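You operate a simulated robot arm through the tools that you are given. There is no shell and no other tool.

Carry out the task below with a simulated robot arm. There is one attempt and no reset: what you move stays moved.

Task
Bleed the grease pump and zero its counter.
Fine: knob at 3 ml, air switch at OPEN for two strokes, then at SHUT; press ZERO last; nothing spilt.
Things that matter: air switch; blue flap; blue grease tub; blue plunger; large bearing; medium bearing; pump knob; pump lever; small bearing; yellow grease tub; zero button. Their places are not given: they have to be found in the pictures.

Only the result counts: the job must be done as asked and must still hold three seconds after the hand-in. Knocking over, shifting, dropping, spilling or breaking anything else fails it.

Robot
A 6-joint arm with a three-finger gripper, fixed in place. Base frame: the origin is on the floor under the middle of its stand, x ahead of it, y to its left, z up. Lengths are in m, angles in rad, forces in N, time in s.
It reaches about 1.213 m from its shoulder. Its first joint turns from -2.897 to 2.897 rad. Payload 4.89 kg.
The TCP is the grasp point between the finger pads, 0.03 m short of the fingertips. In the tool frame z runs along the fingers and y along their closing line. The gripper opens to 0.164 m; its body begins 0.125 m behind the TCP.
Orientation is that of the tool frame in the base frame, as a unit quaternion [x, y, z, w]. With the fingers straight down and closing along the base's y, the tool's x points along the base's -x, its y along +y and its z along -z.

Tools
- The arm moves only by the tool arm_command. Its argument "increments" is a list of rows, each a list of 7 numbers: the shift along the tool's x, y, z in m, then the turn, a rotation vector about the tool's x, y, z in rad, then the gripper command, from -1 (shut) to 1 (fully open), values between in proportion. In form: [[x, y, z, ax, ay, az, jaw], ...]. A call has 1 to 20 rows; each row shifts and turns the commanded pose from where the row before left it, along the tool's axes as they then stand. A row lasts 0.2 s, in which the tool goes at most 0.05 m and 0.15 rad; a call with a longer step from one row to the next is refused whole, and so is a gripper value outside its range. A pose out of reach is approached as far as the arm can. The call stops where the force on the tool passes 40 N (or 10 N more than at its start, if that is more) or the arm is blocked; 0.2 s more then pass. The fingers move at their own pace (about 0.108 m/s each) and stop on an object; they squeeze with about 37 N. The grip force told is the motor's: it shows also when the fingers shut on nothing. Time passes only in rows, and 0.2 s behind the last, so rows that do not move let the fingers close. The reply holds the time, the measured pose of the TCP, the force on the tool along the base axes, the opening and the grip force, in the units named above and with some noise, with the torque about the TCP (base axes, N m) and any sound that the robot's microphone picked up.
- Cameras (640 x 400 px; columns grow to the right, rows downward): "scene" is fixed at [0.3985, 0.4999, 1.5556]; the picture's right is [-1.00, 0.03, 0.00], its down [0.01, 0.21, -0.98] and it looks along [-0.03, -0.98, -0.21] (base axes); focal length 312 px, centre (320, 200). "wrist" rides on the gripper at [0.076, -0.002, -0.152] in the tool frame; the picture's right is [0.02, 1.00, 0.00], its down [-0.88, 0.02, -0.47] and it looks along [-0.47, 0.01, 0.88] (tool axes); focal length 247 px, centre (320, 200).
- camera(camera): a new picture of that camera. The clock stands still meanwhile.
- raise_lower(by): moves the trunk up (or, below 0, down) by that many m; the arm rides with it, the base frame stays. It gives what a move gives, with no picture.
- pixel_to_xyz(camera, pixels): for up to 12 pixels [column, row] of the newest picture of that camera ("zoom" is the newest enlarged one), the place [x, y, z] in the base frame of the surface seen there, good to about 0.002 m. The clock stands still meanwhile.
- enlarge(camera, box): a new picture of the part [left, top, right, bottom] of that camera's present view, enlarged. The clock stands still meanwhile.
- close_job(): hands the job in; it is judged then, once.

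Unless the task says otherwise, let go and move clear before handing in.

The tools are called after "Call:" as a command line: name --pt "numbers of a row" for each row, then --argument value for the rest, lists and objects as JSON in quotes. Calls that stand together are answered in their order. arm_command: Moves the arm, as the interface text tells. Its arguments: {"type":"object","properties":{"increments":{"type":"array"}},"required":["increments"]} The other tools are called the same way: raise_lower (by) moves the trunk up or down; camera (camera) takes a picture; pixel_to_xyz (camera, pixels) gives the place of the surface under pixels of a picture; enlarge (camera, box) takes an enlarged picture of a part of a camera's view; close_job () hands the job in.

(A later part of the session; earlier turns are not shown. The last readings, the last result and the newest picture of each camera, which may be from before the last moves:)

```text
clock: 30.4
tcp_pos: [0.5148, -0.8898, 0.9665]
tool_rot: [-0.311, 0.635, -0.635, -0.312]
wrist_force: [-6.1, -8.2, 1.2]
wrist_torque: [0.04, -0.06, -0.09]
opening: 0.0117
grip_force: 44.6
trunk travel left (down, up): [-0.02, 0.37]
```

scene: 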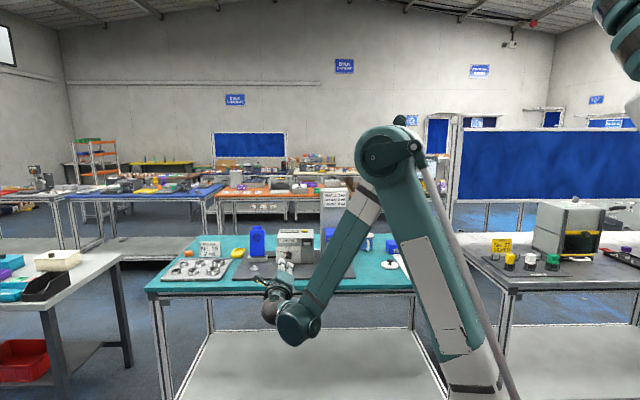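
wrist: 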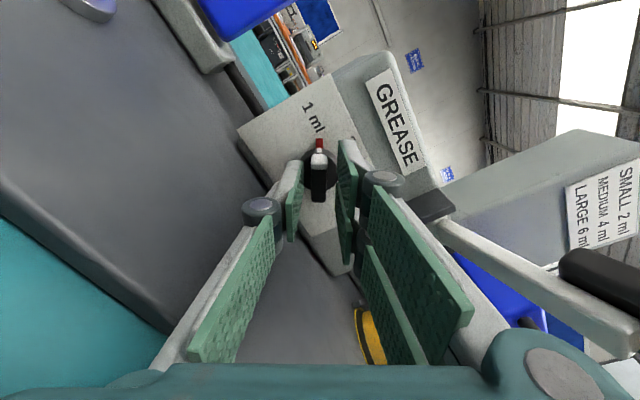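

Call:
arm_command --pt "0 0 0 0 0 0.0971 -1" --pt "0 0 0 0 0 0.0971 -1" --pt "0 0 0 0 0 0.0971 -1" --pt "0 0 0 0 0 0.0971 -1" --pt "0 0 0 0 0 0 -1"

Call:
enlarge --camera "wrist" --box '[270, 120, 366, 216]'

Call:
enlarge --camera "scene" --box '[240, 220, 340, 320]'

```text
clock: 31.6
tcp_pos: [0.5148, -0.8904, 0.9667]
tool_rot: [-0.182, 0.683, -0.683, -0.183]
wrist_force: [-9.1, -11.6, 5.9]
wrist_torque: [0.01, 0.05, 0.08]
opening: 0.0117
grip_force: 44.7
trunk travel left (down, up): [-0.02, 0.37]
```

```text
4.17 times, centred on (318, 168) of wrist
```

zoom: 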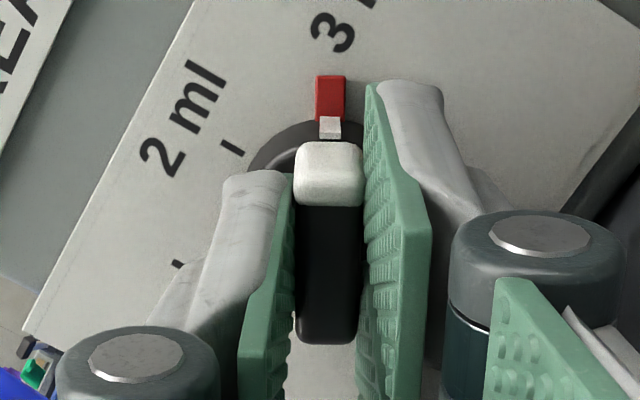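

```text
4.00 times, centred on (290, 270) of scene
```

zoom: 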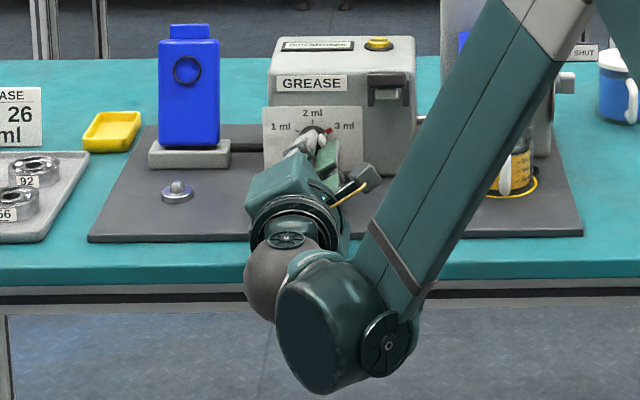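

The red tip covers the 3 ml tick. I open the fingers slightly and back straight out.

Call:
arm_command --pt "0 0 0 0 0 0 -0.72" --pt "0 0 0 0 0 0 -0.72" --pt "0 0 -0.01 0 0 0 -0.72" --pt "0 0 -0.02 0 0 0 -0.72" --pt "0 0 -0.03 0 0 0 -0.72" --pt "0 0 -0.04 0 0 0 -0.72" --pt "0 0 -0.04 0 0 0 -0.72"

Call:
enlarge --camera "wrist" --box '[240, 80, 400, 240]'

Call:
camera --camera "wrist"

```text
clock: 33.2
tcp_pos: [0.5145, -0.7494, 0.9651]
tool_rot: [-0.182, 0.684, -0.682, -0.184]
wrist_force: [-0.5, -1.5, 0.2]
wrist_torque: [-0.1, 0.03, -0.04]
opening: 0.0228
grip_force: 0.1
trunk travel left (down, up): [-0.02, 0.37]
```

```text
2.50 times, centred on (320, 160) of wrist
```

zoom: 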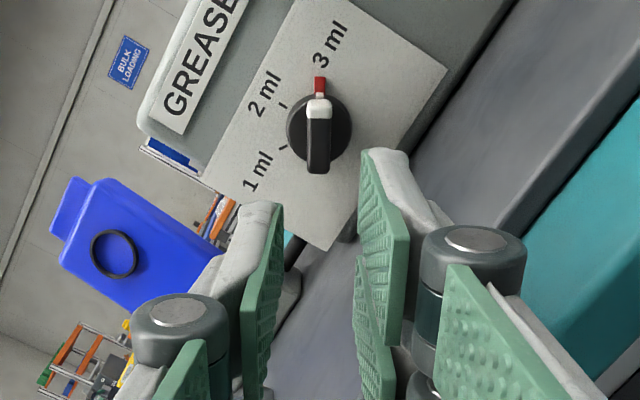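

```text
taken
```

wrist: 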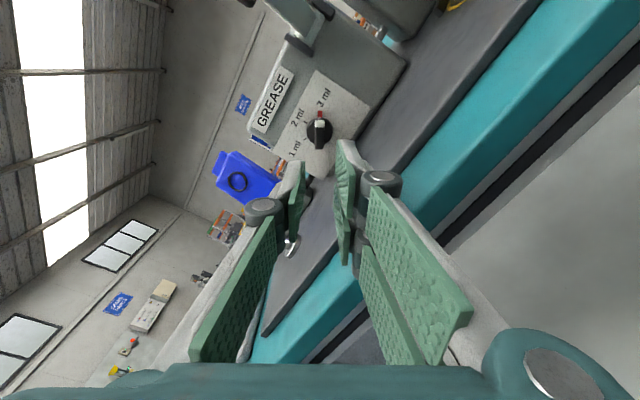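

The knob stands at 3 ml with the tip right on its tick. Before going to the air switch I check the places of things on that side (spares box, lids, yellow tub) that the gripper body must clear.

Call:
pixel_to_xyz --camera "scene" --pixels '[[388, 247], [400, 250], [412, 247], [400, 241], [400, 237], [412, 241], [386, 241], [390, 264], [390, 259], [437, 245], [366, 235], [366, 245]]'

Call:
enlarge --camera "scene" --box '[340, 210, 480, 300]'

```text
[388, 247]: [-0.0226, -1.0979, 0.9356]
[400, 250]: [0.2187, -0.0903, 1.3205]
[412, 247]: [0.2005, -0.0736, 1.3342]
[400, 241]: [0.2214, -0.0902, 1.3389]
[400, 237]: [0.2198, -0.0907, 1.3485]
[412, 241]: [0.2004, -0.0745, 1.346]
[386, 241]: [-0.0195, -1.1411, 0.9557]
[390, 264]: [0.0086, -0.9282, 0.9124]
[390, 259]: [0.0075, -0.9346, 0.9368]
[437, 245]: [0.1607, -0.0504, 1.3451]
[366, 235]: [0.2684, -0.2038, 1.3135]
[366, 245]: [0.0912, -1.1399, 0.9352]
```

```text
4.44 times, centred on (410, 255) of scene
```

zoom: 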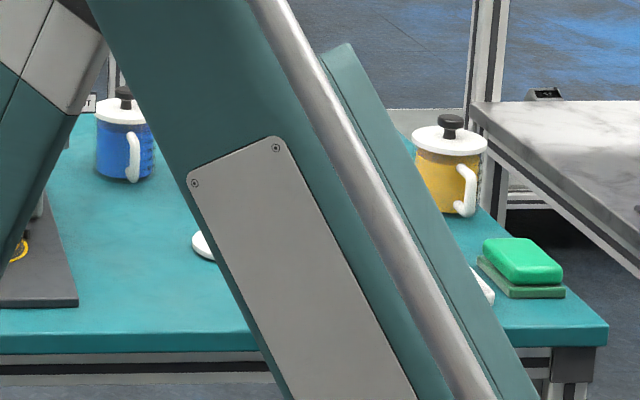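

The spares box starts at x≈-0.02, y≈-1.098, top ≈0.956. I check how low the wrist housings hang under the tool axis in the present pose.

Call:
enlarge --camera "scene" --box '[230, 230, 350, 350]'

Call:
camera --camera "scene"

```text
3.33 times, centred on (290, 290) of scene
```

zoom: 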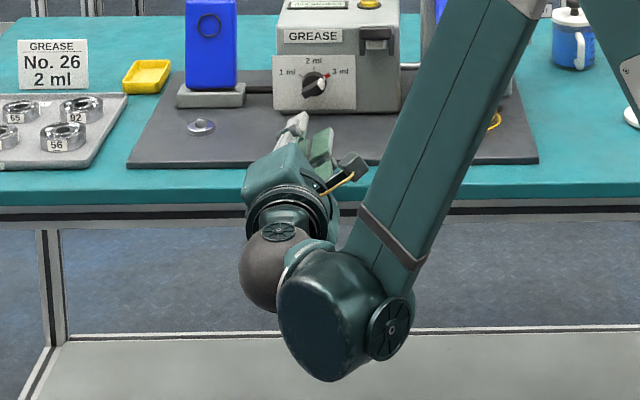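

```text
taken
```

scene: 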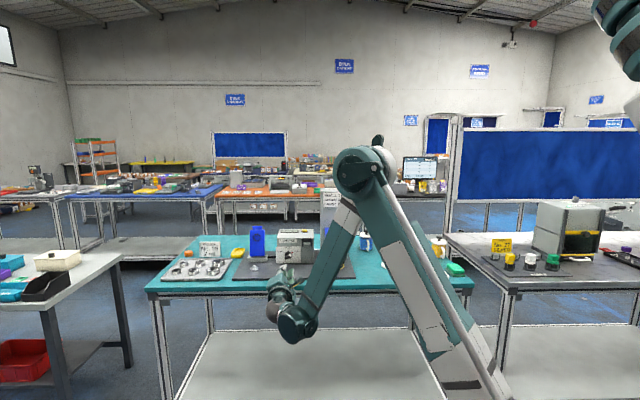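

Call:
pixel_to_xyz --camera "zoom" --pixels '[[270, 260], [245, 270], [260, 305], [330, 320], [330, 370], [285, 310], [390, 330], [300, 360], [370, 365], [290, 225], [252, 200], [350, 265]]'

```text
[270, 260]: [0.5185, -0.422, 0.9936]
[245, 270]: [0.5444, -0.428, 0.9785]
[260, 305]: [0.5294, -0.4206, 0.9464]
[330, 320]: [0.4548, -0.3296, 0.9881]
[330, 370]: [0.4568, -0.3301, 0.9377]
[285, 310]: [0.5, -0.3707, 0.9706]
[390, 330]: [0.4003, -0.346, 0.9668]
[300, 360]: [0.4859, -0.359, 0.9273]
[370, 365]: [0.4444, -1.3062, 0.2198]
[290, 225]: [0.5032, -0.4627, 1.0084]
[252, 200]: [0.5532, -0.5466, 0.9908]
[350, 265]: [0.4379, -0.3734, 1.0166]
```

The wrist housings hang no more than about 0.045 m under the tool axis. I retreat, turn the camera back on top and rise to travel height.

Call:
arm_command --pt "0 0 -0.03 0 0 0 -0.72" --pt "0 0 -0.03 0 0 0 -0.72" --pt "0 0 0 0 0 -0.1496 -0.72" --pt "0 0 0 0 0 -0.1496 -0.72" --pt "0 0 0 0 0 -0.1496 -0.72" --pt "0 0 0 0 0 -0.1496 -0.72" --pt "0 0 0 0 0 -0.1496 -0.72" --pt "0 0 0 0 0 -0.1496 -0.72" --pt "0 0 0 0 0 -0.1496 -0.72" --pt "0.0425 0 0 0 0 0 -0.72" --pt "0.0425 0 0 0 0 0 -0.72" --pt "0.0425 0 0 0 0 0 -0.72" --pt "0.0425 0 0 0 0 0 -0.72" --pt "0.0425 0 0 0 0 0 -0.72" --pt "0.0425 0 0 0 0 0 -0.72"

```text
clock: 36.4
tcp_pos: [0.5162, -0.6903, 1.2203]
tool_rot: [0.5, -0.5, 0.5, 0.5]
wrist_force: [1.0, -0.7, -0.7]
wrist_torque: [-0.08, 0.02, -0.15]
opening: 0.0231
grip_force: 0.1
trunk travel left (down, up): [-0.02, 0.37]
```

At (0.516,-0.690,1.220) with the camera on top. I swing round to the -x side of the tower again, then look at where the wrist ends up.

Call:
arm_command --pt "0 0.0305 -0.0008 0.0873 0 0 -0.72" --pt "0 0.0303 -0.0035 0.0873 0 0 -0.72" --pt "0 0.0299 -0.0061 0.0873 0 0 -0.72" --pt "0 0.0293 -0.0087 0.0873 0 0 -0.72" --pt "0 0.0284 -0.0112 0.0873 0 0 -0.72" --pt "0 0.0273 -0.0136 0.0873 0 0 -0.72" --pt "0 0.026 -0.0159 0.0873 0 0 -0.72" --pt "0 0.0245 -0.0182 0.0873 0 0 -0.72" --pt "0 0.0229 -0.0202 0.0873 0 0 -0.72" --pt "0 0.021 -0.0221 0.0873 0 0 -0.72" --pt "0 0.019 -0.0239 0.0873 0 0 -0.72" --pt "0 0.0168 -0.0254 0.0873 0 0 -0.72"

Call:
arm_command --pt "-0.0078 0.0425 0.0053 0.0582 0 0 -0.72" --pt "-0.0078 0.0427 0.0028 0.0582 0 0 -0.72" --pt "-0.0078 0.0428 0.0003 0.0582 0 0 -0.72" --pt "-0.0078 0.0427 -0.0022 0.0582 0 0 -0.72" --pt "-0.0078 0.0425 -0.0047 0.0582 0 0 -0.72" --pt "-0.0078 0.0422 -0.0071 0.0582 0 0 -0.72" --pt "-0.0078 0.0417 -0.0096 0.0582 0 0 -0.72" --pt "-0.0078 0.0411 -0.012 0.0582 0 0 -0.72" --pt "-0.0078 0.0403 -0.0144 0.0582 0 0 -0.72"

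Call:
camera --camera "scene"

Call:
camera --camera "wrist"

```text
clock: 39.0
tcp_pos: [0.1507, -0.6777, 1.2226]
tool_rot: [0.684, -0.183, 0.682, 0.184]
wrist_force: [2.1, 1.4, -0.3]
wrist_torque: [0.1, 0.05, -0.32]
opening: 0.0232
grip_force: 0.0
trunk travel left (down, up): [-0.02, 0.37]
```

```text
clock: 41.0
tcp_pos: [-0.0015, -1.0349, 1.1521]
tool_rot: [0.708, 0.001, 0.707, 0.0]
wrist_force: [0.5, 2.5, 2.8]
wrist_torque: [0.0, 0.5, -0.39]
opening: 0.023
grip_force: 0.0
trunk travel left (down, up): [-0.02, 0.37]
```

```text
taken
```

scene: 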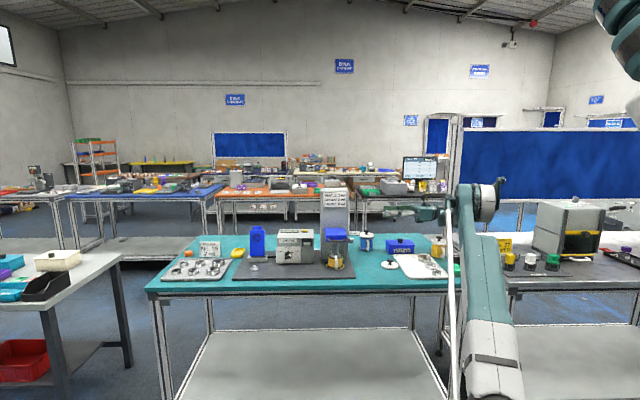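

```text
taken
```

wrist: 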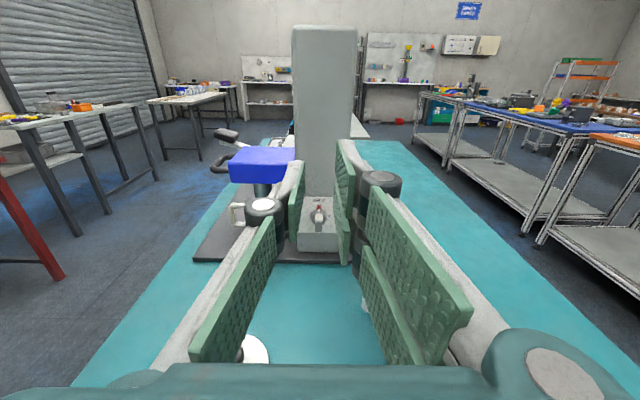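

The switch is straight ahead at (318,212). I enlarge the scene view to see the wrist housings relative to the table items.

Call:
enlarge --camera "scene" --box '[340, 180, 500, 280]'

Call:
pixel_to_xyz --camera "zoom" --pixels '[[260, 150], [310, 120], [350, 165], [395, 140], [420, 170], [440, 200], [395, 240], [240, 235], [270, 235], [200, 240], [365, 310], [320, 280]]'

Call:
pixel_to_xyz --camera "zoom" --pixels '[[360, 255], [380, 260], [405, 250], [405, 245], [290, 250], [280, 255], [240, 255], [240, 245], [200, 265], [215, 285], [395, 300], [385, 230]]'

```text
4.00 times, centred on (420, 230) of scene
```

zoom: 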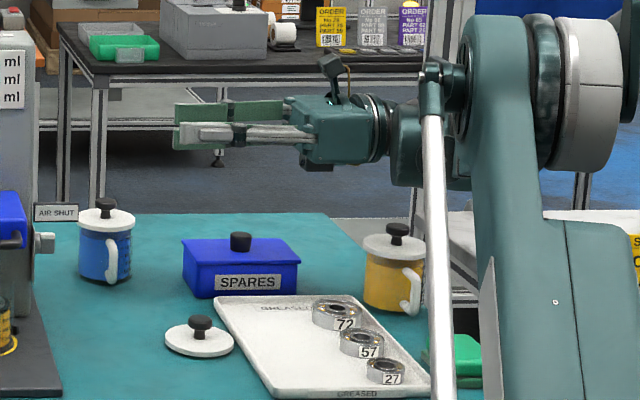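

```text
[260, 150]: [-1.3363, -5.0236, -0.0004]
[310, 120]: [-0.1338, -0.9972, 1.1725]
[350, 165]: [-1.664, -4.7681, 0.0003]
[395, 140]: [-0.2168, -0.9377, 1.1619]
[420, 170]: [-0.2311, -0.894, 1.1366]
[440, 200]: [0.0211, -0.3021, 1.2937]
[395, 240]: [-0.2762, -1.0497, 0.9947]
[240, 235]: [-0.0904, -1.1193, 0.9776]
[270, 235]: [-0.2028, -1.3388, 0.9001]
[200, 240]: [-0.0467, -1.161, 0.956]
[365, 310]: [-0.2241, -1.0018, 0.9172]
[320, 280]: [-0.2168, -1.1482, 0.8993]
```

```text
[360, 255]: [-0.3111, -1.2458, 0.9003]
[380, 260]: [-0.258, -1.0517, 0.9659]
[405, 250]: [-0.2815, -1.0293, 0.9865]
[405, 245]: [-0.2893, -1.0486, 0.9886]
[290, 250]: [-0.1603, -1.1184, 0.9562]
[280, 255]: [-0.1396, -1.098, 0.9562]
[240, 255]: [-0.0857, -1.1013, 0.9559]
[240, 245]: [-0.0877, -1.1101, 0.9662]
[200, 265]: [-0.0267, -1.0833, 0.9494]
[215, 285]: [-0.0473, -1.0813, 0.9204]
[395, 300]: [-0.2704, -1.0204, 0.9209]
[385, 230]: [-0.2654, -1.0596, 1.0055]
```

The wrist and forearm lie toward +y, so the yellow tub (x<-0.23) stays clear if I go forward before descending. I move to x≈0.10, then down to switch height.

Call:
arm_command --pt "0 0 0.034 0 0 0 -0.72" --pt "0 0 0.034 0 0 0 -0.72" --pt "0 0 0.034 0 0 0 -0.72" --pt "-0.036 0 0 0 0 0 -0.72" --pt "-0.036 0 0 0 0 0 -0.72" --pt "-0.036 0 0 0 0 0 -0.72" --pt "-0.036 0 0 0 0 0 -0.72"

Call:
camera --camera "wrist"

Call:
enlarge --camera "scene" --box '[320, 180, 480, 280]'

```text
clock: 42.6
tcp_pos: [0.0993, -1.0328, 1.0075]
tool_rot: [0.707, 0.0, 0.707, 0.0]
wrist_force: [-0.2, 0.8, 0.5]
wrist_torque: [0.01, 0.22, -0.23]
opening: 0.023
grip_force: 0.1
trunk travel left (down, up): [-0.02, 0.37]
```

```text
taken
```

wrist: 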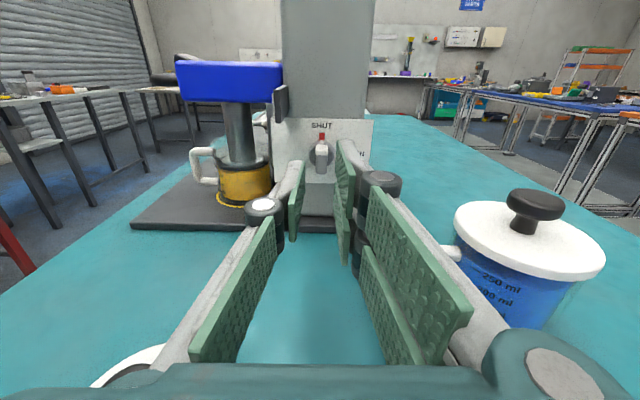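

```text
4.00 times, centred on (400, 230) of scene
```

zoom: 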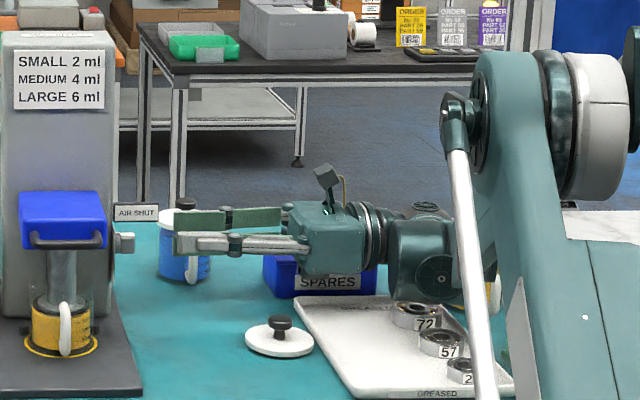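

Wrist housing at (430,265) of the enlarged view is above the tray. I check its lowest points against the bearings, and the switch bar's centre from here.

Call:
pixel_to_xyz --camera "zoom" --pixels '[[430, 296], [430, 280], [400, 290], [415, 308], [330, 268], [330, 285], [460, 290], [400, 240], [282, 322], [230, 248]]'

Call:
enlarge --camera "wrist" --box '[280, 110, 376, 206]'

Call:
pixel_to_xyz --camera "zoom" --pixels '[[331, 130], [331, 150], [315, 160], [345, 160], [331, 180], [331, 165], [360, 170], [300, 170], [330, 80], [385, 150], [245, 225], [400, 140]]'

```text
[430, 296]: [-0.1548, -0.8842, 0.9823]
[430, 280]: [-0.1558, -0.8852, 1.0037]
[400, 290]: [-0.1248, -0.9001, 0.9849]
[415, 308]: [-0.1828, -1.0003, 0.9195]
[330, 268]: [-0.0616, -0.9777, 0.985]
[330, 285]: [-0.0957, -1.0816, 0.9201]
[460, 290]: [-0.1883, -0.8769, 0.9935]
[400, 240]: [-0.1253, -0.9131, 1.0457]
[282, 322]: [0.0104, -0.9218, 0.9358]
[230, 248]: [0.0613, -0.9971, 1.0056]
```

```text
4.17 times, centred on (328, 158) of wrist
```

zoom: 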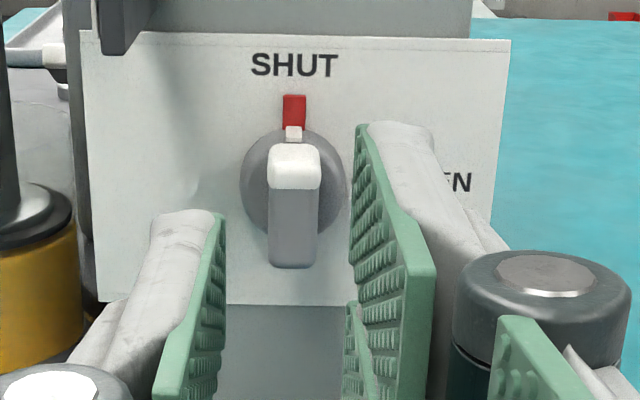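

```text
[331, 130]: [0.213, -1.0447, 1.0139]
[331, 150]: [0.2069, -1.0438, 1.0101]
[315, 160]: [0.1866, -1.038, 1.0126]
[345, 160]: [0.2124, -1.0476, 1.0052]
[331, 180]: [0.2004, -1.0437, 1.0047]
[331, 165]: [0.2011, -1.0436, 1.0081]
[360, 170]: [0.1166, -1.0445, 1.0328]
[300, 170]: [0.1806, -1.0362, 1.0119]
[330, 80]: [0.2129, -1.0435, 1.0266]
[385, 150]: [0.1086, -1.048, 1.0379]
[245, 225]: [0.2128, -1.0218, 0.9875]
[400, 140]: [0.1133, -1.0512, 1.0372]
```

Call:
pixel_to_xyz --camera "zoom" --pixels '[[272, 225], [315, 225], [293, 200], [293, 225], [293, 262], [293, 110], [293, 160], [255, 200], [335, 200], [220, 235], [355, 180], [352, 320]]'

```text
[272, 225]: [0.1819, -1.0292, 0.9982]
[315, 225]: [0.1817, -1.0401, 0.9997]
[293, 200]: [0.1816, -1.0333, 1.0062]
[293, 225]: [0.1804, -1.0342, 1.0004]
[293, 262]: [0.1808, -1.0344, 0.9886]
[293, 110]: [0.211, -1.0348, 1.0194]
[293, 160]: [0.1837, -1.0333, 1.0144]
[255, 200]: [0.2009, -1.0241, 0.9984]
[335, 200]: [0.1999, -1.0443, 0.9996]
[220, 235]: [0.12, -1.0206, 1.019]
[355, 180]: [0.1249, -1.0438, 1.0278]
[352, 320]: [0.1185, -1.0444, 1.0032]
```

Bar centre is (y,z)=(-1.0346,1.0003), front x=0.1815, disc face x≈0.200. I align and go in so that the tips stop at x≈0.197.

Call:
arm_command --pt "-0.0072 0.0018 0 0 0 0 -0.72" --pt "0 0 0.02 0 0 0 -0.72" --pt "0 0 0.02 0 0 0 -0.72" --pt "0 0 0.015 0 0 0 -0.72" --pt "0 0 0.012 0 0 0 -0.72"

Call:
enlarge --camera "wrist" --box '[270, 120, 366, 216]'

Call:
enlarge --camera "scene" --box '[320, 200, 440, 275]'

```text
clock: 43.8
tcp_pos: [0.1683, -1.0357, 1.0002]
tool_rot: [0.707, -0.002, 0.707, 0.002]
wrist_force: [-0.6, -0.6, 0.5]
wrist_torque: [-0.02, 0.03, 0.01]
opening: 0.0229
grip_force: 0.1
trunk travel left (down, up): [-0.02, 0.37]
```

```text
4.17 times, centred on (318, 168) of wrist
```

zoom: 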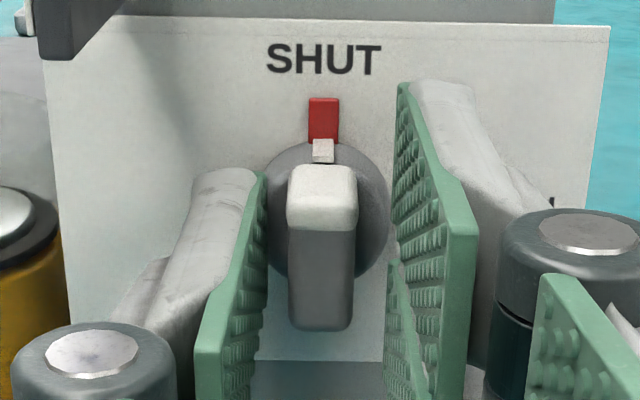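

```text
5.33 times, centred on (380, 238) of scene
```

zoom: 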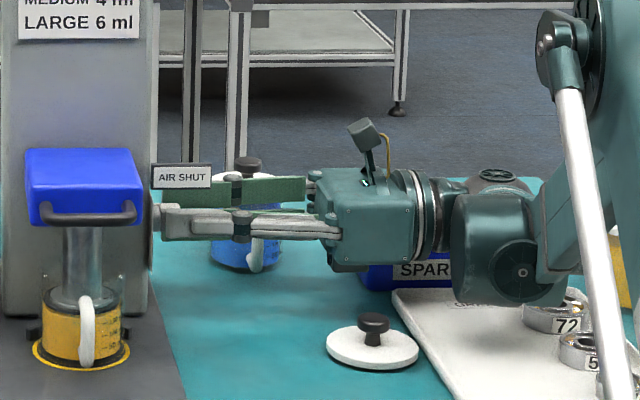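

The bar is centred between the pads (within 1 mm). I close on it and start turning clockwise toward OPEN.

Call:
arm_command --pt "0 -0.001 0 0 0 0 -0.72" --pt "0 0 0 0 0 0 -1" --pt "0 0 0 0 0 0 -1" --pt "0 0 0 0 0 0 -1"

Call:
arm_command --pt "0 0 0 0 0 0.09 -1" --pt "0 0 0 0 0 0.09 -1" --pt "0 0 0 0 0 0.09 -1"

Call:
enlarge --camera "wrist" --box '[270, 120, 366, 216]'

```text
clock: 44.8
tcp_pos: [0.168, -1.0346, 1.0001]
tool_rot: [0.707, 0.0, 0.708, 0.001]
wrist_force: [3.4, -1.3, -0.1]
wrist_torque: [-0.02, -0.12, -0.01]
opening: 0.0118
grip_force: 45.1
trunk travel left (down, up): [-0.02, 0.37]
```

```text
clock: 45.6
tcp_pos: [0.1675, -1.0346, 1.0004]
tool_rot: [0.701, -0.096, 0.701, -0.095]
wrist_force: [3.0, 0.1, 4.6]
wrist_torque: [0.0, 0.81, 0.29]
opening: 0.0119
grip_force: 45.1
trunk travel left (down, up): [-0.02, 0.37]
```

```text
4.17 times, centred on (318, 168) of wrist
```

zoom: 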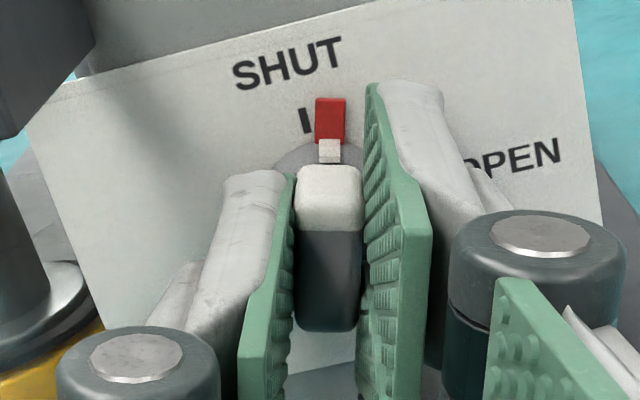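

The pointer left SHUT and follows. I turn on to about 61° while watching forces.

Call:
arm_command --pt "0 0 0 0 0 0.1 -1" --pt "0 0 0 0 0 0.1 -1" --pt "0 0 0 0 0 0.1 -1" --pt "0 0 0 0 0 0.1 -1"

Call:
arm_command --pt "0 0 0 0 0 0.1 -1" --pt "0 0 0 0 0 0.1 -1" --pt "0 0 0 0 0 0.1 -1" --pt "0 0 0 0 0 0.1 -1"

Call:
enlarge --camera "wrist" --box '[270, 120, 366, 216]'

Call:
enlarge --camera "scene" --box '[320, 200, 440, 275]'

```text
clock: 46.6
tcp_pos: [0.1675, -1.035, 0.9988]
tool_rot: [0.667, -0.234, 0.668, -0.233]
wrist_force: [5.3, -5.5, 7.8]
wrist_torque: [-0.02, 0.64, 0.52]
opening: 0.0117
grip_force: 45.2
trunk travel left (down, up): [-0.02, 0.37]
```

```text
clock: 47.6
tcp_pos: [0.1684, -1.0358, 1.0006]
tool_rot: [0.607, -0.362, 0.609, -0.361]
wrist_force: [7.2, -5.6, 7.4]
wrist_torque: [-0.01, -0.58, -0.77]
opening: 0.0118
grip_force: 44.2
trunk travel left (down, up): [-0.02, 0.37]
```

```text
4.17 times, centred on (318, 168) of wrist
```

zoom: 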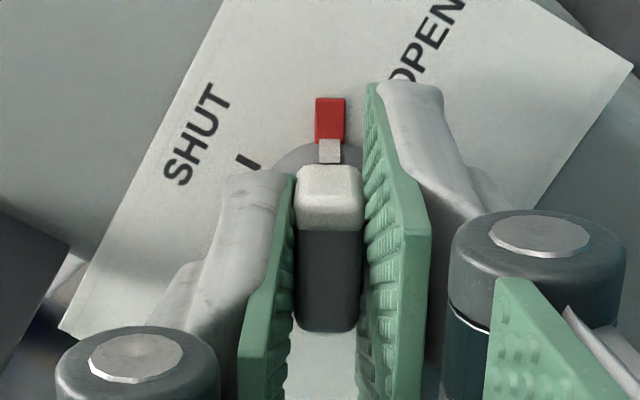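

```text
5.33 times, centred on (380, 238) of scene
```

zoom: 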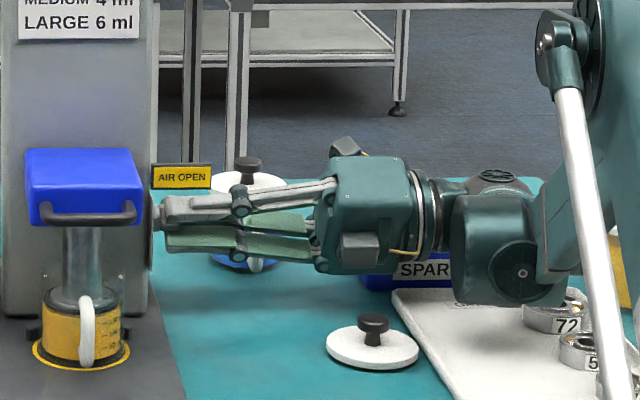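

The flag now reads AIR OPEN. I tilt slightly away from the blue tub and finish the quarter turn to the OPEN tick.

Call:
arm_command --pt "-0.0009 0 0 0 0.04 0 -1" --pt "-0.0009 0 0 0 0.04 0 -1" --pt "-0.0009 0 0 0 0.04 0 -1" --pt "0 0 0 -0.012 0 0.0993 -1" --pt "0 0 0 -0.012 0 0.0993 -1"

Call:
enlarge --camera "wrist" --box '[270, 120, 366, 216]'

```text
clock: 48.8
tcp_pos: [0.1674, -1.0328, 0.9993]
tool_rot: [0.534, -0.445, 0.602, -0.393]
wrist_force: [2.6, 12.6, -2.1]
wrist_torque: [-0.02, -0.19, -0.37]
opening: 0.0116
grip_force: 44.6
trunk travel left (down, up): [-0.02, 0.37]
```

```text
4.17 times, centred on (318, 168) of wrist
```

zoom: 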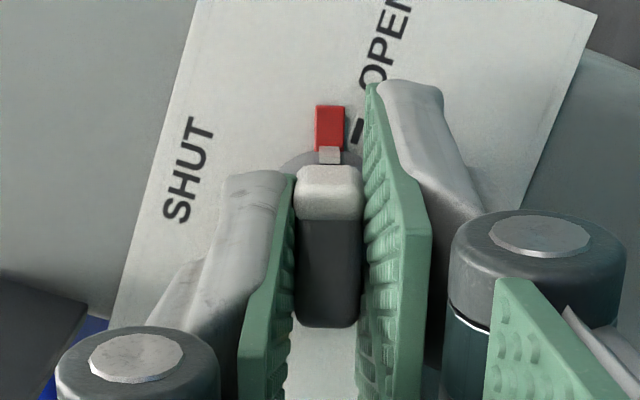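

Call:
arm_command --pt "-0.0004 0 0 -0.012 0 0.0993 -1" --pt "0 0 0 -0.012 0 0.0993 -1" --pt "0 0 0 -0.012 0 0.1 -1" --pt "0 0 0 0 0 0 -1"

Call:
enlarge --camera "wrist" --box '[270, 120, 366, 216]'

Call:
enlarge --camera "scene" --box '[320, 200, 440, 275]'

```text
clock: 49.8
tcp_pos: [0.1671, -1.0317, 1.0001]
tool_rot: [-0.468, 0.53, -0.529, 0.469]
wrist_force: [-0.2, 4.6, 12.1]
wrist_torque: [-0.05, -0.3, 0.44]
opening: 0.0117
grip_force: 44.8
trunk travel left (down, up): [-0.02, 0.37]
```

```text
4.17 times, centred on (318, 168) of wrist
```

zoom: 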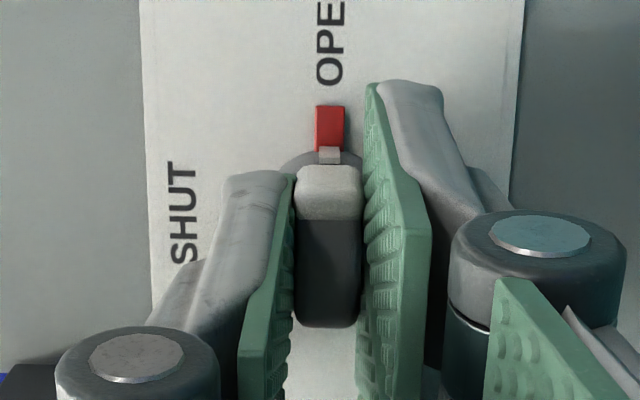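

```text
5.33 times, centred on (380, 238) of scene
```

zoom: 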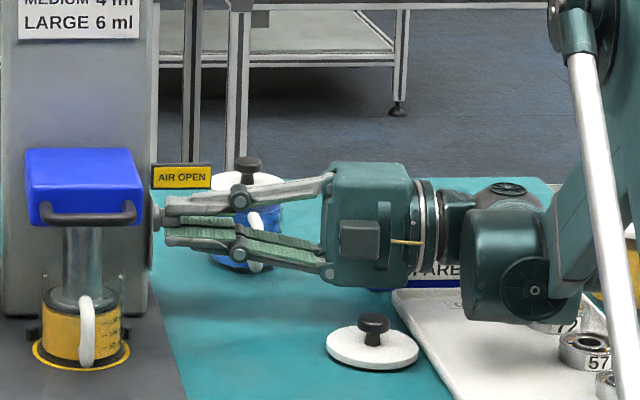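

The red tip covers the OPEN tick and the flag says AIR OPEN. Before backing out I check the wrist housing's height above the tray bearings.

Call:
pixel_to_xyz --camera "zoom" --pixels '[[520, 321], [490, 318], [550, 315], [570, 328], [585, 345], [600, 265], [380, 285], [350, 255], [530, 290], [470, 300], [560, 250], [245, 180]]'

```text
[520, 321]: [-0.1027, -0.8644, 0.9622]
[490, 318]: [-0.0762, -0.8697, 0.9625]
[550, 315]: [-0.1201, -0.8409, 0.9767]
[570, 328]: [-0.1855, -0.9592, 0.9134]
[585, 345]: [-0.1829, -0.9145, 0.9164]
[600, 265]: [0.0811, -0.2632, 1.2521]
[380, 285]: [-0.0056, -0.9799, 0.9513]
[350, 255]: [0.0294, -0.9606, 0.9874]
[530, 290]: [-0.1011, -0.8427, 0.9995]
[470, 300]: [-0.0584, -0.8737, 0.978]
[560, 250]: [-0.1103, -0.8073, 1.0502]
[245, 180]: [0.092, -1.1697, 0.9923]
```

Clearance is about 4 cm. I release, back out 6 cm and rise to 1.2 m.

Call:
arm_command --pt "0 0 0 0 0 0 -0.72" --pt "0 0 0 0 0 0 -0.72" --pt "0 0 -0.015 0 0 0 -0.72" --pt "0 0 -0.02 0 0 0 -0.72" --pt "0 0 -0.025 0 0 0 -0.72" --pt "0 -0.04 0 0 0 0 -0.72" --pt "0 -0.04 0 0 0 0 -0.72" --pt "0 -0.04 0 0 0 0 -0.72" --pt "0 -0.04 0 0 0 0 -0.72" --pt "0 -0.04 0 0 0 0 -0.72"

Call:
enlarge --camera "scene" --box '[320, 200, 440, 275]'

Call:
camera --camera "wrist"

```text
clock: 52.0
tcp_pos: [0.1075, -1.0256, 1.1966]
tool_rot: [-0.469, 0.53, -0.529, 0.469]
wrist_force: [0.2, -1.1, -0.5]
wrist_torque: [-0.03, -0.17, 0.21]
opening: 0.023
grip_force: 0.1
trunk travel left (down, up): [-0.02, 0.37]
```

```text
5.33 times, centred on (380, 238) of scene
```

zoom: 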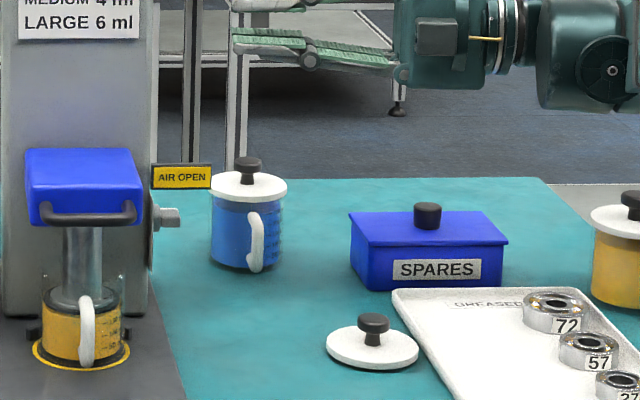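

```text
taken
```

wrist: 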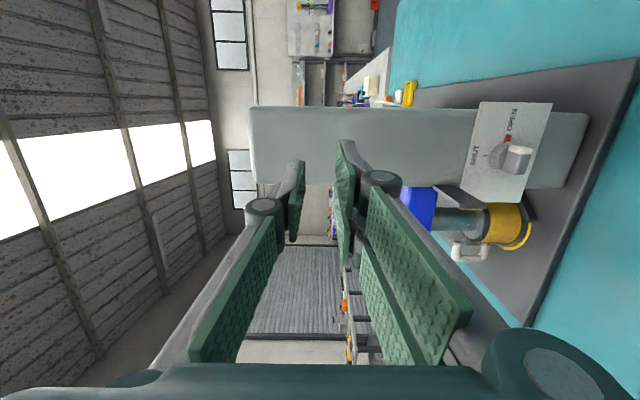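

AIR OPEN holds with the arm clear, and nothing has moved. I untilt and roll the camera back on top, at height.

Call:
arm_command --pt "0 0 0 0 -0.04 0 -0.8" --pt "0 0 0 0 -0.04 0 -0.8" --pt "0 0 0 0 -0.04 0 -0.8" --pt "0 0 0 0 0 -0.1428 -0.8" --pt "0 0 0 0 0 -0.1428 -0.8" --pt "0 0 0 0 0 -0.1428 -0.8" --pt "0 0 0 0 0 -0.1428 -0.8" --pt "0 0 0 0 0 -0.1428 -0.8" --pt "0 0 0 0 0 -0.1428 -0.8" --pt "0 0 0 0 0 -0.1428 -0.8" --pt "0 0 0 0 0 -0.1428 -0.8" --pt "0 0 0 0 0 -0.1428 -0.8" --pt "0 0 0 0 0 -0.1428 -0.8" --pt "0 0 0 0 0 -0.1428 -0.8"

Call:
arm_command --pt "0.0059 -0.0384 0.0014 -0.0582 0 0 -0.8" --pt "0.0059 -0.0384 -0.0008 -0.0582 0 0 -0.8" --pt "0.0059 -0.0383 -0.0031 -0.0582 0 0 -0.8" --pt "0.0059 -0.0381 -0.0053 -0.0582 0 0 -0.8" --pt "0.0059 -0.0377 -0.0075 -0.0582 0 0 -0.8" --pt "0.0059 -0.0372 -0.0097 -0.0582 0 0 -0.8" --pt "0.0059 -0.0366 -0.0118 -0.0582 0 0 -0.8" --pt "0.0059 -0.0358 -0.0139 -0.0582 0 0 -0.8" --pt "0.0059 -0.0349 -0.016 -0.0582 0 0 -0.8"

```text
clock: 55.0
tcp_pos: [0.108, -1.0247, 1.1981]
tool_rot: [0.707, 0.0, 0.707, 0.001]
wrist_force: [-0.7, -0.9, -1.0]
wrist_torque: [-0.02, 0.04, -0.03]
opening: 0.0165
grip_force: 0.1
trunk travel left (down, up): [-0.02, 0.37]
```

```text
clock: 57.0
tcp_pos: [0.1208, -0.6818, 1.2513]
tool_rot: [0.683, -0.185, 0.682, 0.183]
wrist_force: [-0.2, -2.4, -0.3]
wrist_torque: [-0.09, -0.17, 0.55]
opening: 0.0165
grip_force: 0.1
trunk travel left (down, up): [-0.02, 0.37]
```

Now at (0.121,-0.682,1.251). I swing back to face the machine, in line with the lever (x≈0.42).

Call:
arm_command --pt "0 -0.0112 0.0224 -0.0873 0 0 -0.8" --pt "0 -0.0131 0.0213 -0.0873 0 0 -0.8" --pt "0 -0.0149 0.0201 -0.0873 0 0 -0.8" --pt "0 -0.0166 0.0187 -0.0873 0 0 -0.8" --pt "0 -0.0182 0.0172 -0.0873 0 0 -0.8" --pt "0 -0.0196 0.0156 -0.0873 0 0 -0.8" --pt "0 -0.0209 0.0138 -0.0873 0 0 -0.8" --pt "0 -0.022 0.0119 -0.0873 0 0 -0.8" --pt "0 -0.023 0.01 -0.0873 0 0 -0.8" --pt "0 -0.0238 0.0079 -0.0873 0 0 -0.8" --pt "0 -0.0244 0.0058 -0.0873 0 0 -0.8" --pt "0 -0.0248 0.0037 -0.0873 0 0 -0.8"

Call:
camera --camera "wrist"

Call:
camera --camera "scene"

```text
clock: 59.6
tcp_pos: [0.4201, -0.6981, 1.2531]
tool_rot: [-0.499, 0.501, -0.499, -0.501]
wrist_force: [-2.6, 0.5, 1.1]
wrist_torque: [0.13, 0.02, 0.33]
opening: 0.0162
grip_force: 0.1
trunk travel left (down, up): [-0.02, 0.37]
```

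```text
taken
```

wrist: 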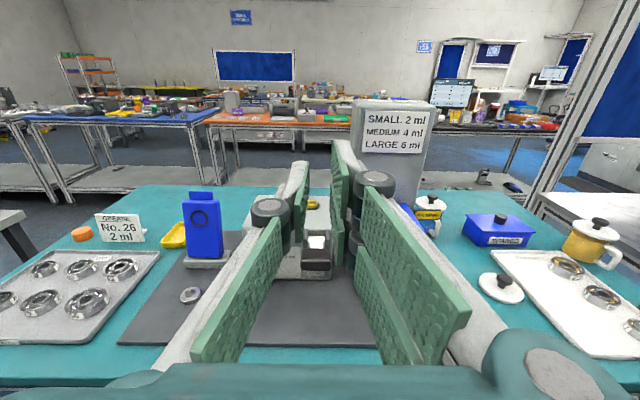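

```text
taken
```

scene: 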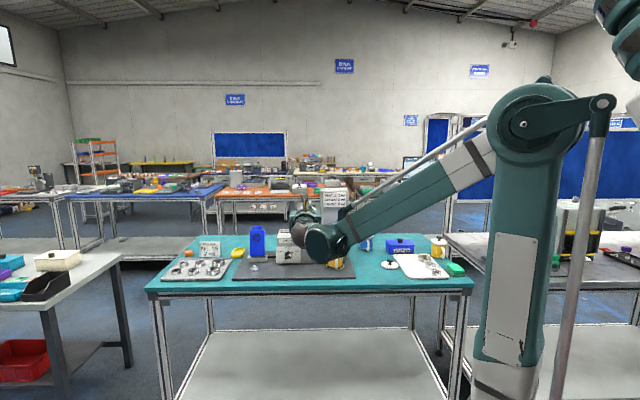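

The lever grip shows between the fingers at about (317,258). I enlarge to get its exact place.

Call:
enlarge --camera "wrist" --box '[280, 190, 360, 290]'

Call:
pixel_to_xyz --camera "zoom" --pixels '[[310, 195], [310, 230], [310, 270], [310, 290], [270, 260], [355, 260], [270, 290], [310, 170], [310, 330], [300, 70], [260, 190], [360, 190]]'

```text
4.00 times, centred on (320, 240) of wrist
```

zoom: 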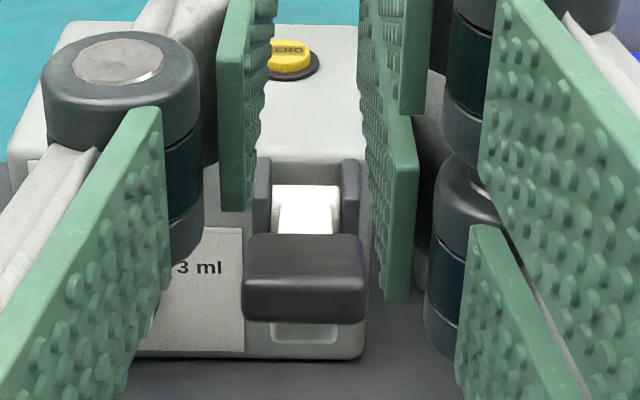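

```text
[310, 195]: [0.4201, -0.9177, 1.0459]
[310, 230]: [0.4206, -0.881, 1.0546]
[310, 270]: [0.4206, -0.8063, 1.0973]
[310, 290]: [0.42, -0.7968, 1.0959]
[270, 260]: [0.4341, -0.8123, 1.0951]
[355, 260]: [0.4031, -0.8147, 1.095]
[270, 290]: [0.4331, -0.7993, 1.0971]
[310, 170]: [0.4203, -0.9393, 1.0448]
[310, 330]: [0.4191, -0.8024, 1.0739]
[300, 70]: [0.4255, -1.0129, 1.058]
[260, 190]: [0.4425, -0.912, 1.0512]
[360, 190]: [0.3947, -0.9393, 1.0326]
```

Lever grip spans x 0.397–0.444, y -0.83 to -0.793, top z≈1.097, with its pivot near (y,z)=(-0.93,1.035). I close the fingers, tilt them 45° down and come over the grip.

Call:
arm_command --pt "0 0 0 0 -0.1309 0 -1" --pt "0 0 0 0 -0.1309 0 -1" --pt "0 0 0 0 -0.1309 0 -1" --pt "0 0 0 0 -0.1309 0 -1" --pt "0 0 0 0 -0.1309 0 -1" --pt "0 0 0 0 -0.1309 0 -1" --pt "0.0054 -0.0025 0.0348 0 0 0 -1" --pt "0.0054 -0.0025 0.0348 0 0 0 -1" --pt "0.0055 -0.0025 0.0348 0 0 0 -1" --pt "0.0055 -0.0024 0.0349 0 0 0 -1"

Call:
camera --camera "wrist"

Call:
enlarge --camera "scene" --box '[240, 190, 360, 270]'

```text
clock: 61.8
tcp_pos: [0.4309, -0.8115, 1.1682]
tool_rot: [-0.653, 0.653, -0.271, -0.27]
wrist_force: [-0.9, 2.2, 0.7]
wrist_torque: [-0.07, -0.05, 0.05]
opening: 0.0002
grip_force: 36.8
trunk travel left (down, up): [-0.02, 0.37]
```

```text
taken
```

wrist: 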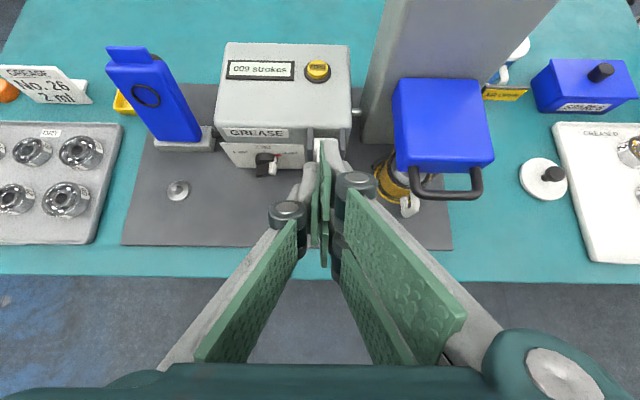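

```text
5.00 times, centred on (300, 230) of scene
```

zoom: 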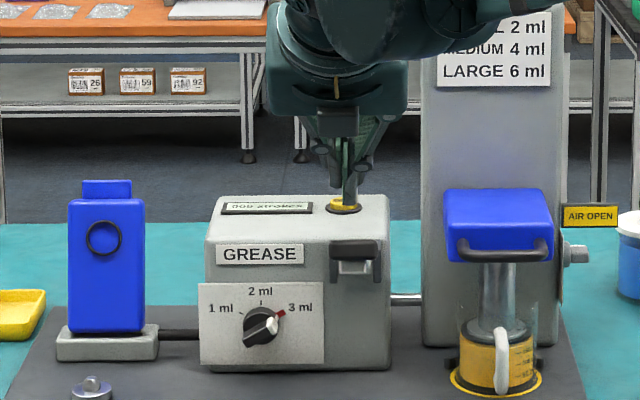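

Counter reads 009 and the knob points to 3 ml, flag AIR OPEN; the fingertips are above the lever grip. I press down slowly.

Call:
arm_command --pt "-0.00707 0 0.00707 0 0 0 -1" --pt "-0.00707 0 0.00707 0 0 0 -1" --pt "-0.00707 0 0.00707 0 0 0 -1" --pt "-0.00707 0 0.00707 0 0 0 -1"

Call:
enlarge --camera "wrist" --box '[210, 30, 390, 260]'

Call:
enlarge --camera "scene" --box '[270, 200, 350, 260]'

```text
clock: 62.8
tcp_pos: [0.4298, -0.8115, 1.1287]
tool_rot: [-0.653, 0.654, -0.271, -0.271]
wrist_force: [-0.4, -1.2, 5.7]
wrist_torque: [-0.01, -0.03, 0.06]
opening: 0.0
grip_force: 37.0
trunk travel left (down, up): [-0.02, 0.37]
```

```text
1.74 times, centred on (300, 145) of wrist
```

zoom: 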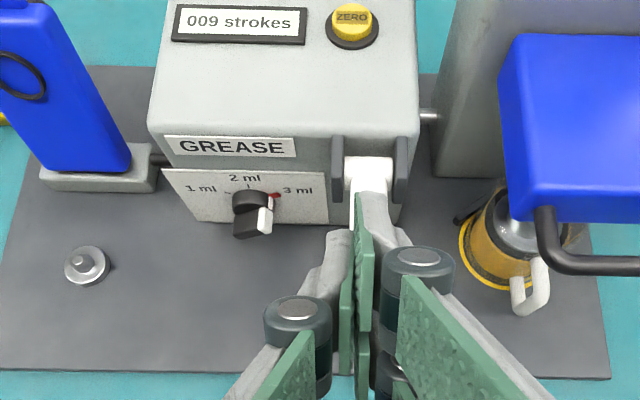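

```text
6.67 times, centred on (310, 230) of scene
```

zoom: 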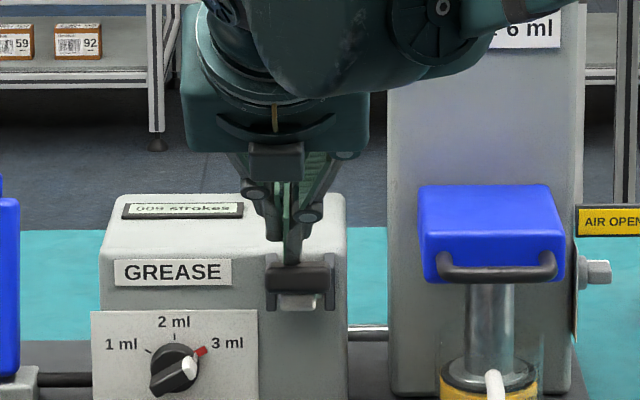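

Contact made with about 6 N upward force; the lever yields softly. I press on.

Call:
arm_command --pt "-0.00707 0 0.00707 0 0 0 -1" --pt "-0.00707 0 0.00707 0 0 0 -1" --pt "-0.00707 0 0.00707 0 0 0 -1" --pt "-0.00707 0 0.00707 0 0 0 -1"

Call:
enlarge --camera "scene" --box '[270, 200, 350, 260]'

```text
clock: 63.8
tcp_pos: [0.4313, -0.8119, 1.0879]
tool_rot: [-0.653, 0.654, -0.271, -0.271]
wrist_force: [0.5, 3.7, 9.1]
wrist_torque: [0.22, -0.01, 0.01]
opening: 0.0
grip_force: 37.0
trunk travel left (down, up): [-0.02, 0.37]
```

```text
6.67 times, centred on (310, 230) of scene
```

zoom: 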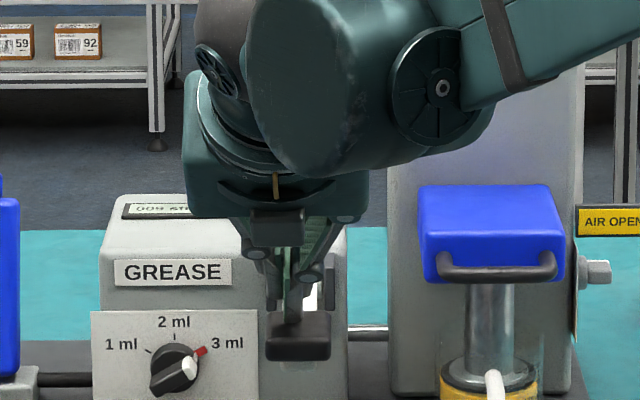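

The lever is swinging down with 9 N. I continue.

Call:
arm_command --pt "-0.00707 0 0.00707 0 0 0 -1" --pt "-0.00707 0 0.00707 0 0 0 -1" --pt "-0.00707 0 0.00707 0 0 0 -1"

Call:
enlarge --camera "wrist" --box '[210, 0, 390, 230]'

Call:
enlarge --camera "scene" --box '[270, 200, 350, 260]'

```text
clock: 64.7
tcp_pos: [0.4314, -0.8119, 1.0643]
tool_rot: [0.653, -0.652, 0.273, 0.272]
wrist_force: [-4.8, 14.2, 29.2]
wrist_torque: [0.65, 0.28, -0.03]
opening: 0.0
grip_force: 36.9
trunk travel left (down, up): [-0.02, 0.37]
stopped in row 3: the force on the tool passed its limit at 48 N (the readings are from after the stop); the commanded pose is now the measured one
```

```text
1.74 times, centred on (300, 115) of wrist
```

zoom: 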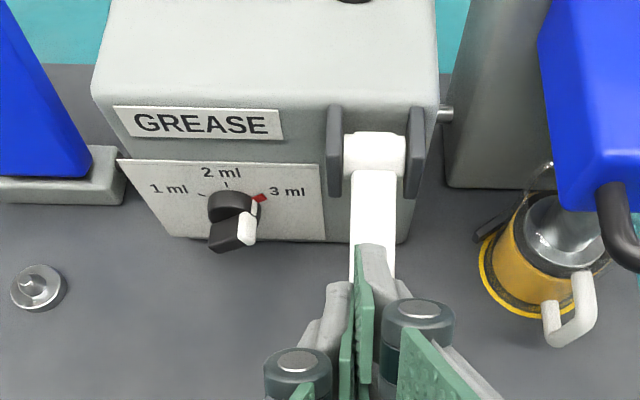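

```text
6.67 times, centred on (310, 230) of scene
```

zoom: 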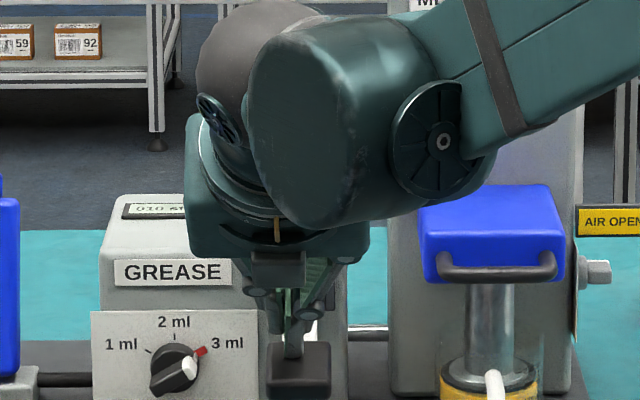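

The counter now shows 010 and the lever met its lower stop. I rise again and see whether the lever springs back.

Call:
arm_command --pt "0.00707 0 -0.00707 0 0 0 -1" --pt "0.0106 0 -0.0106 0 0 0 -1" --pt "0.0106 0 -0.0106 0 0 0 -1" --pt "0.0106 0 -0.0106 0 0 0 -1" --pt "0.0106 0 -0.0106 0 0 0 -1" --pt "0.0106 0 -0.0106 0 0 0 -1" --pt "0.0106 0 -0.0106 0 0 0 -1" --pt "0.0106 0 -0.0106 0 0 0 -1"

Call:
enlarge --camera "wrist" --box '[210, 30, 390, 260]'

Call:
enlarge --camera "scene" --box '[270, 200, 350, 260]'

```text
clock: 66.5
tcp_pos: [0.4327, -0.8135, 1.1762]
tool_rot: [0.653, -0.653, 0.271, 0.272]
wrist_force: [0.9, 0.2, -0.7]
wrist_torque: [-0.01, 0.04, 0.0]
opening: 0.0002
grip_force: 36.9
trunk travel left (down, up): [-0.02, 0.37]
```

```text
1.74 times, centred on (300, 145) of wrist
```

zoom: 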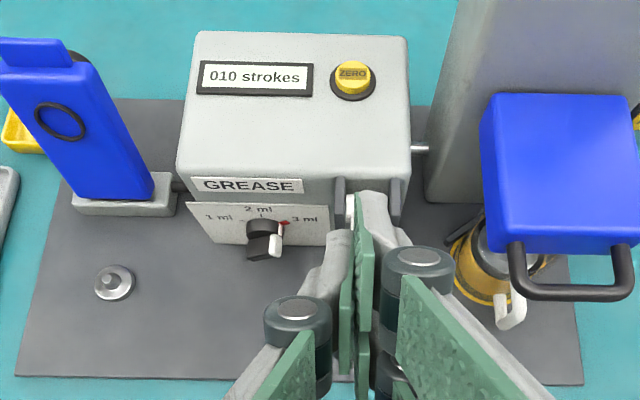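

```text
6.67 times, centred on (310, 230) of scene
```

zoom: 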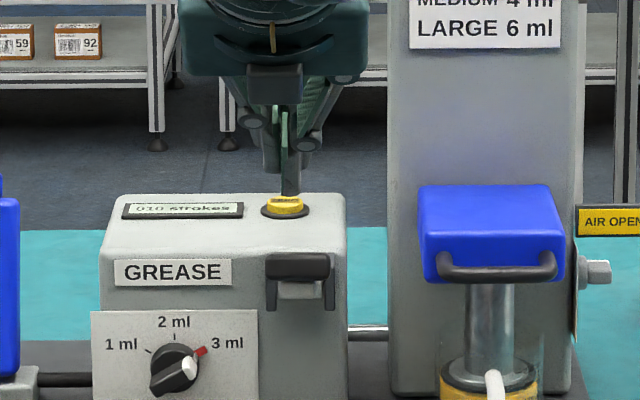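

The lever sprang back up; counter 010, nothing spilt. I make the second stroke the same way.

Call:
arm_command --pt "-0.0106 0 0.0106 0 0 0 -1" --pt "-0.0106 0 0.0106 0 0 0 -1" --pt "-0.00707 0 0.00707 0 0 0 -1" --pt "-0.00707 0 0.00707 0 0 0 -1" --pt "-0.00707 0 0.00707 0 0 0 -1" --pt "-0.00707 0 0.00707 0 0 0 -1" --pt "-0.00707 0 0.00707 0 0 0 -1" --pt "-0.00707 0 0.00707 0 0 0 -1" --pt "-0.00707 0 0.00707 0 0 0 -1" --pt "-0.005 0 0.005 0 0 0 -1" --pt "-0.004 0 0.004 0 0 0 -1"

Call:
enlarge --camera "scene" --box '[270, 200, 350, 260]'

```text
clock: 68.9
tcp_pos: [0.4302, -0.8136, 1.0645]
tool_rot: [0.653, -0.653, 0.272, 0.271]
wrist_force: [2.2, -1.1, 18.9]
wrist_torque: [-0.01, -0.04, 0.0]
opening: 0.0
grip_force: 36.8
trunk travel left (down, up): [-0.02, 0.37]
```

```text
6.67 times, centred on (310, 230) of scene
```

zoom: 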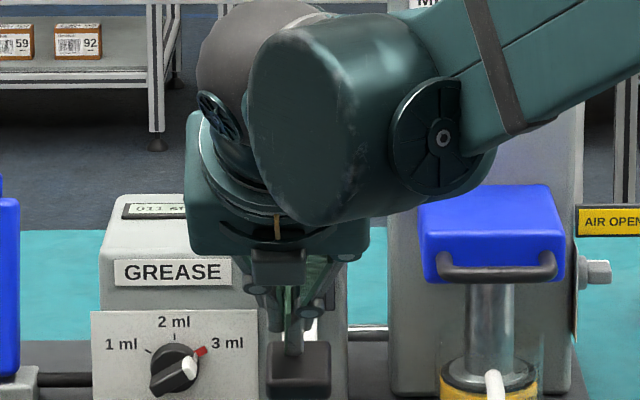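

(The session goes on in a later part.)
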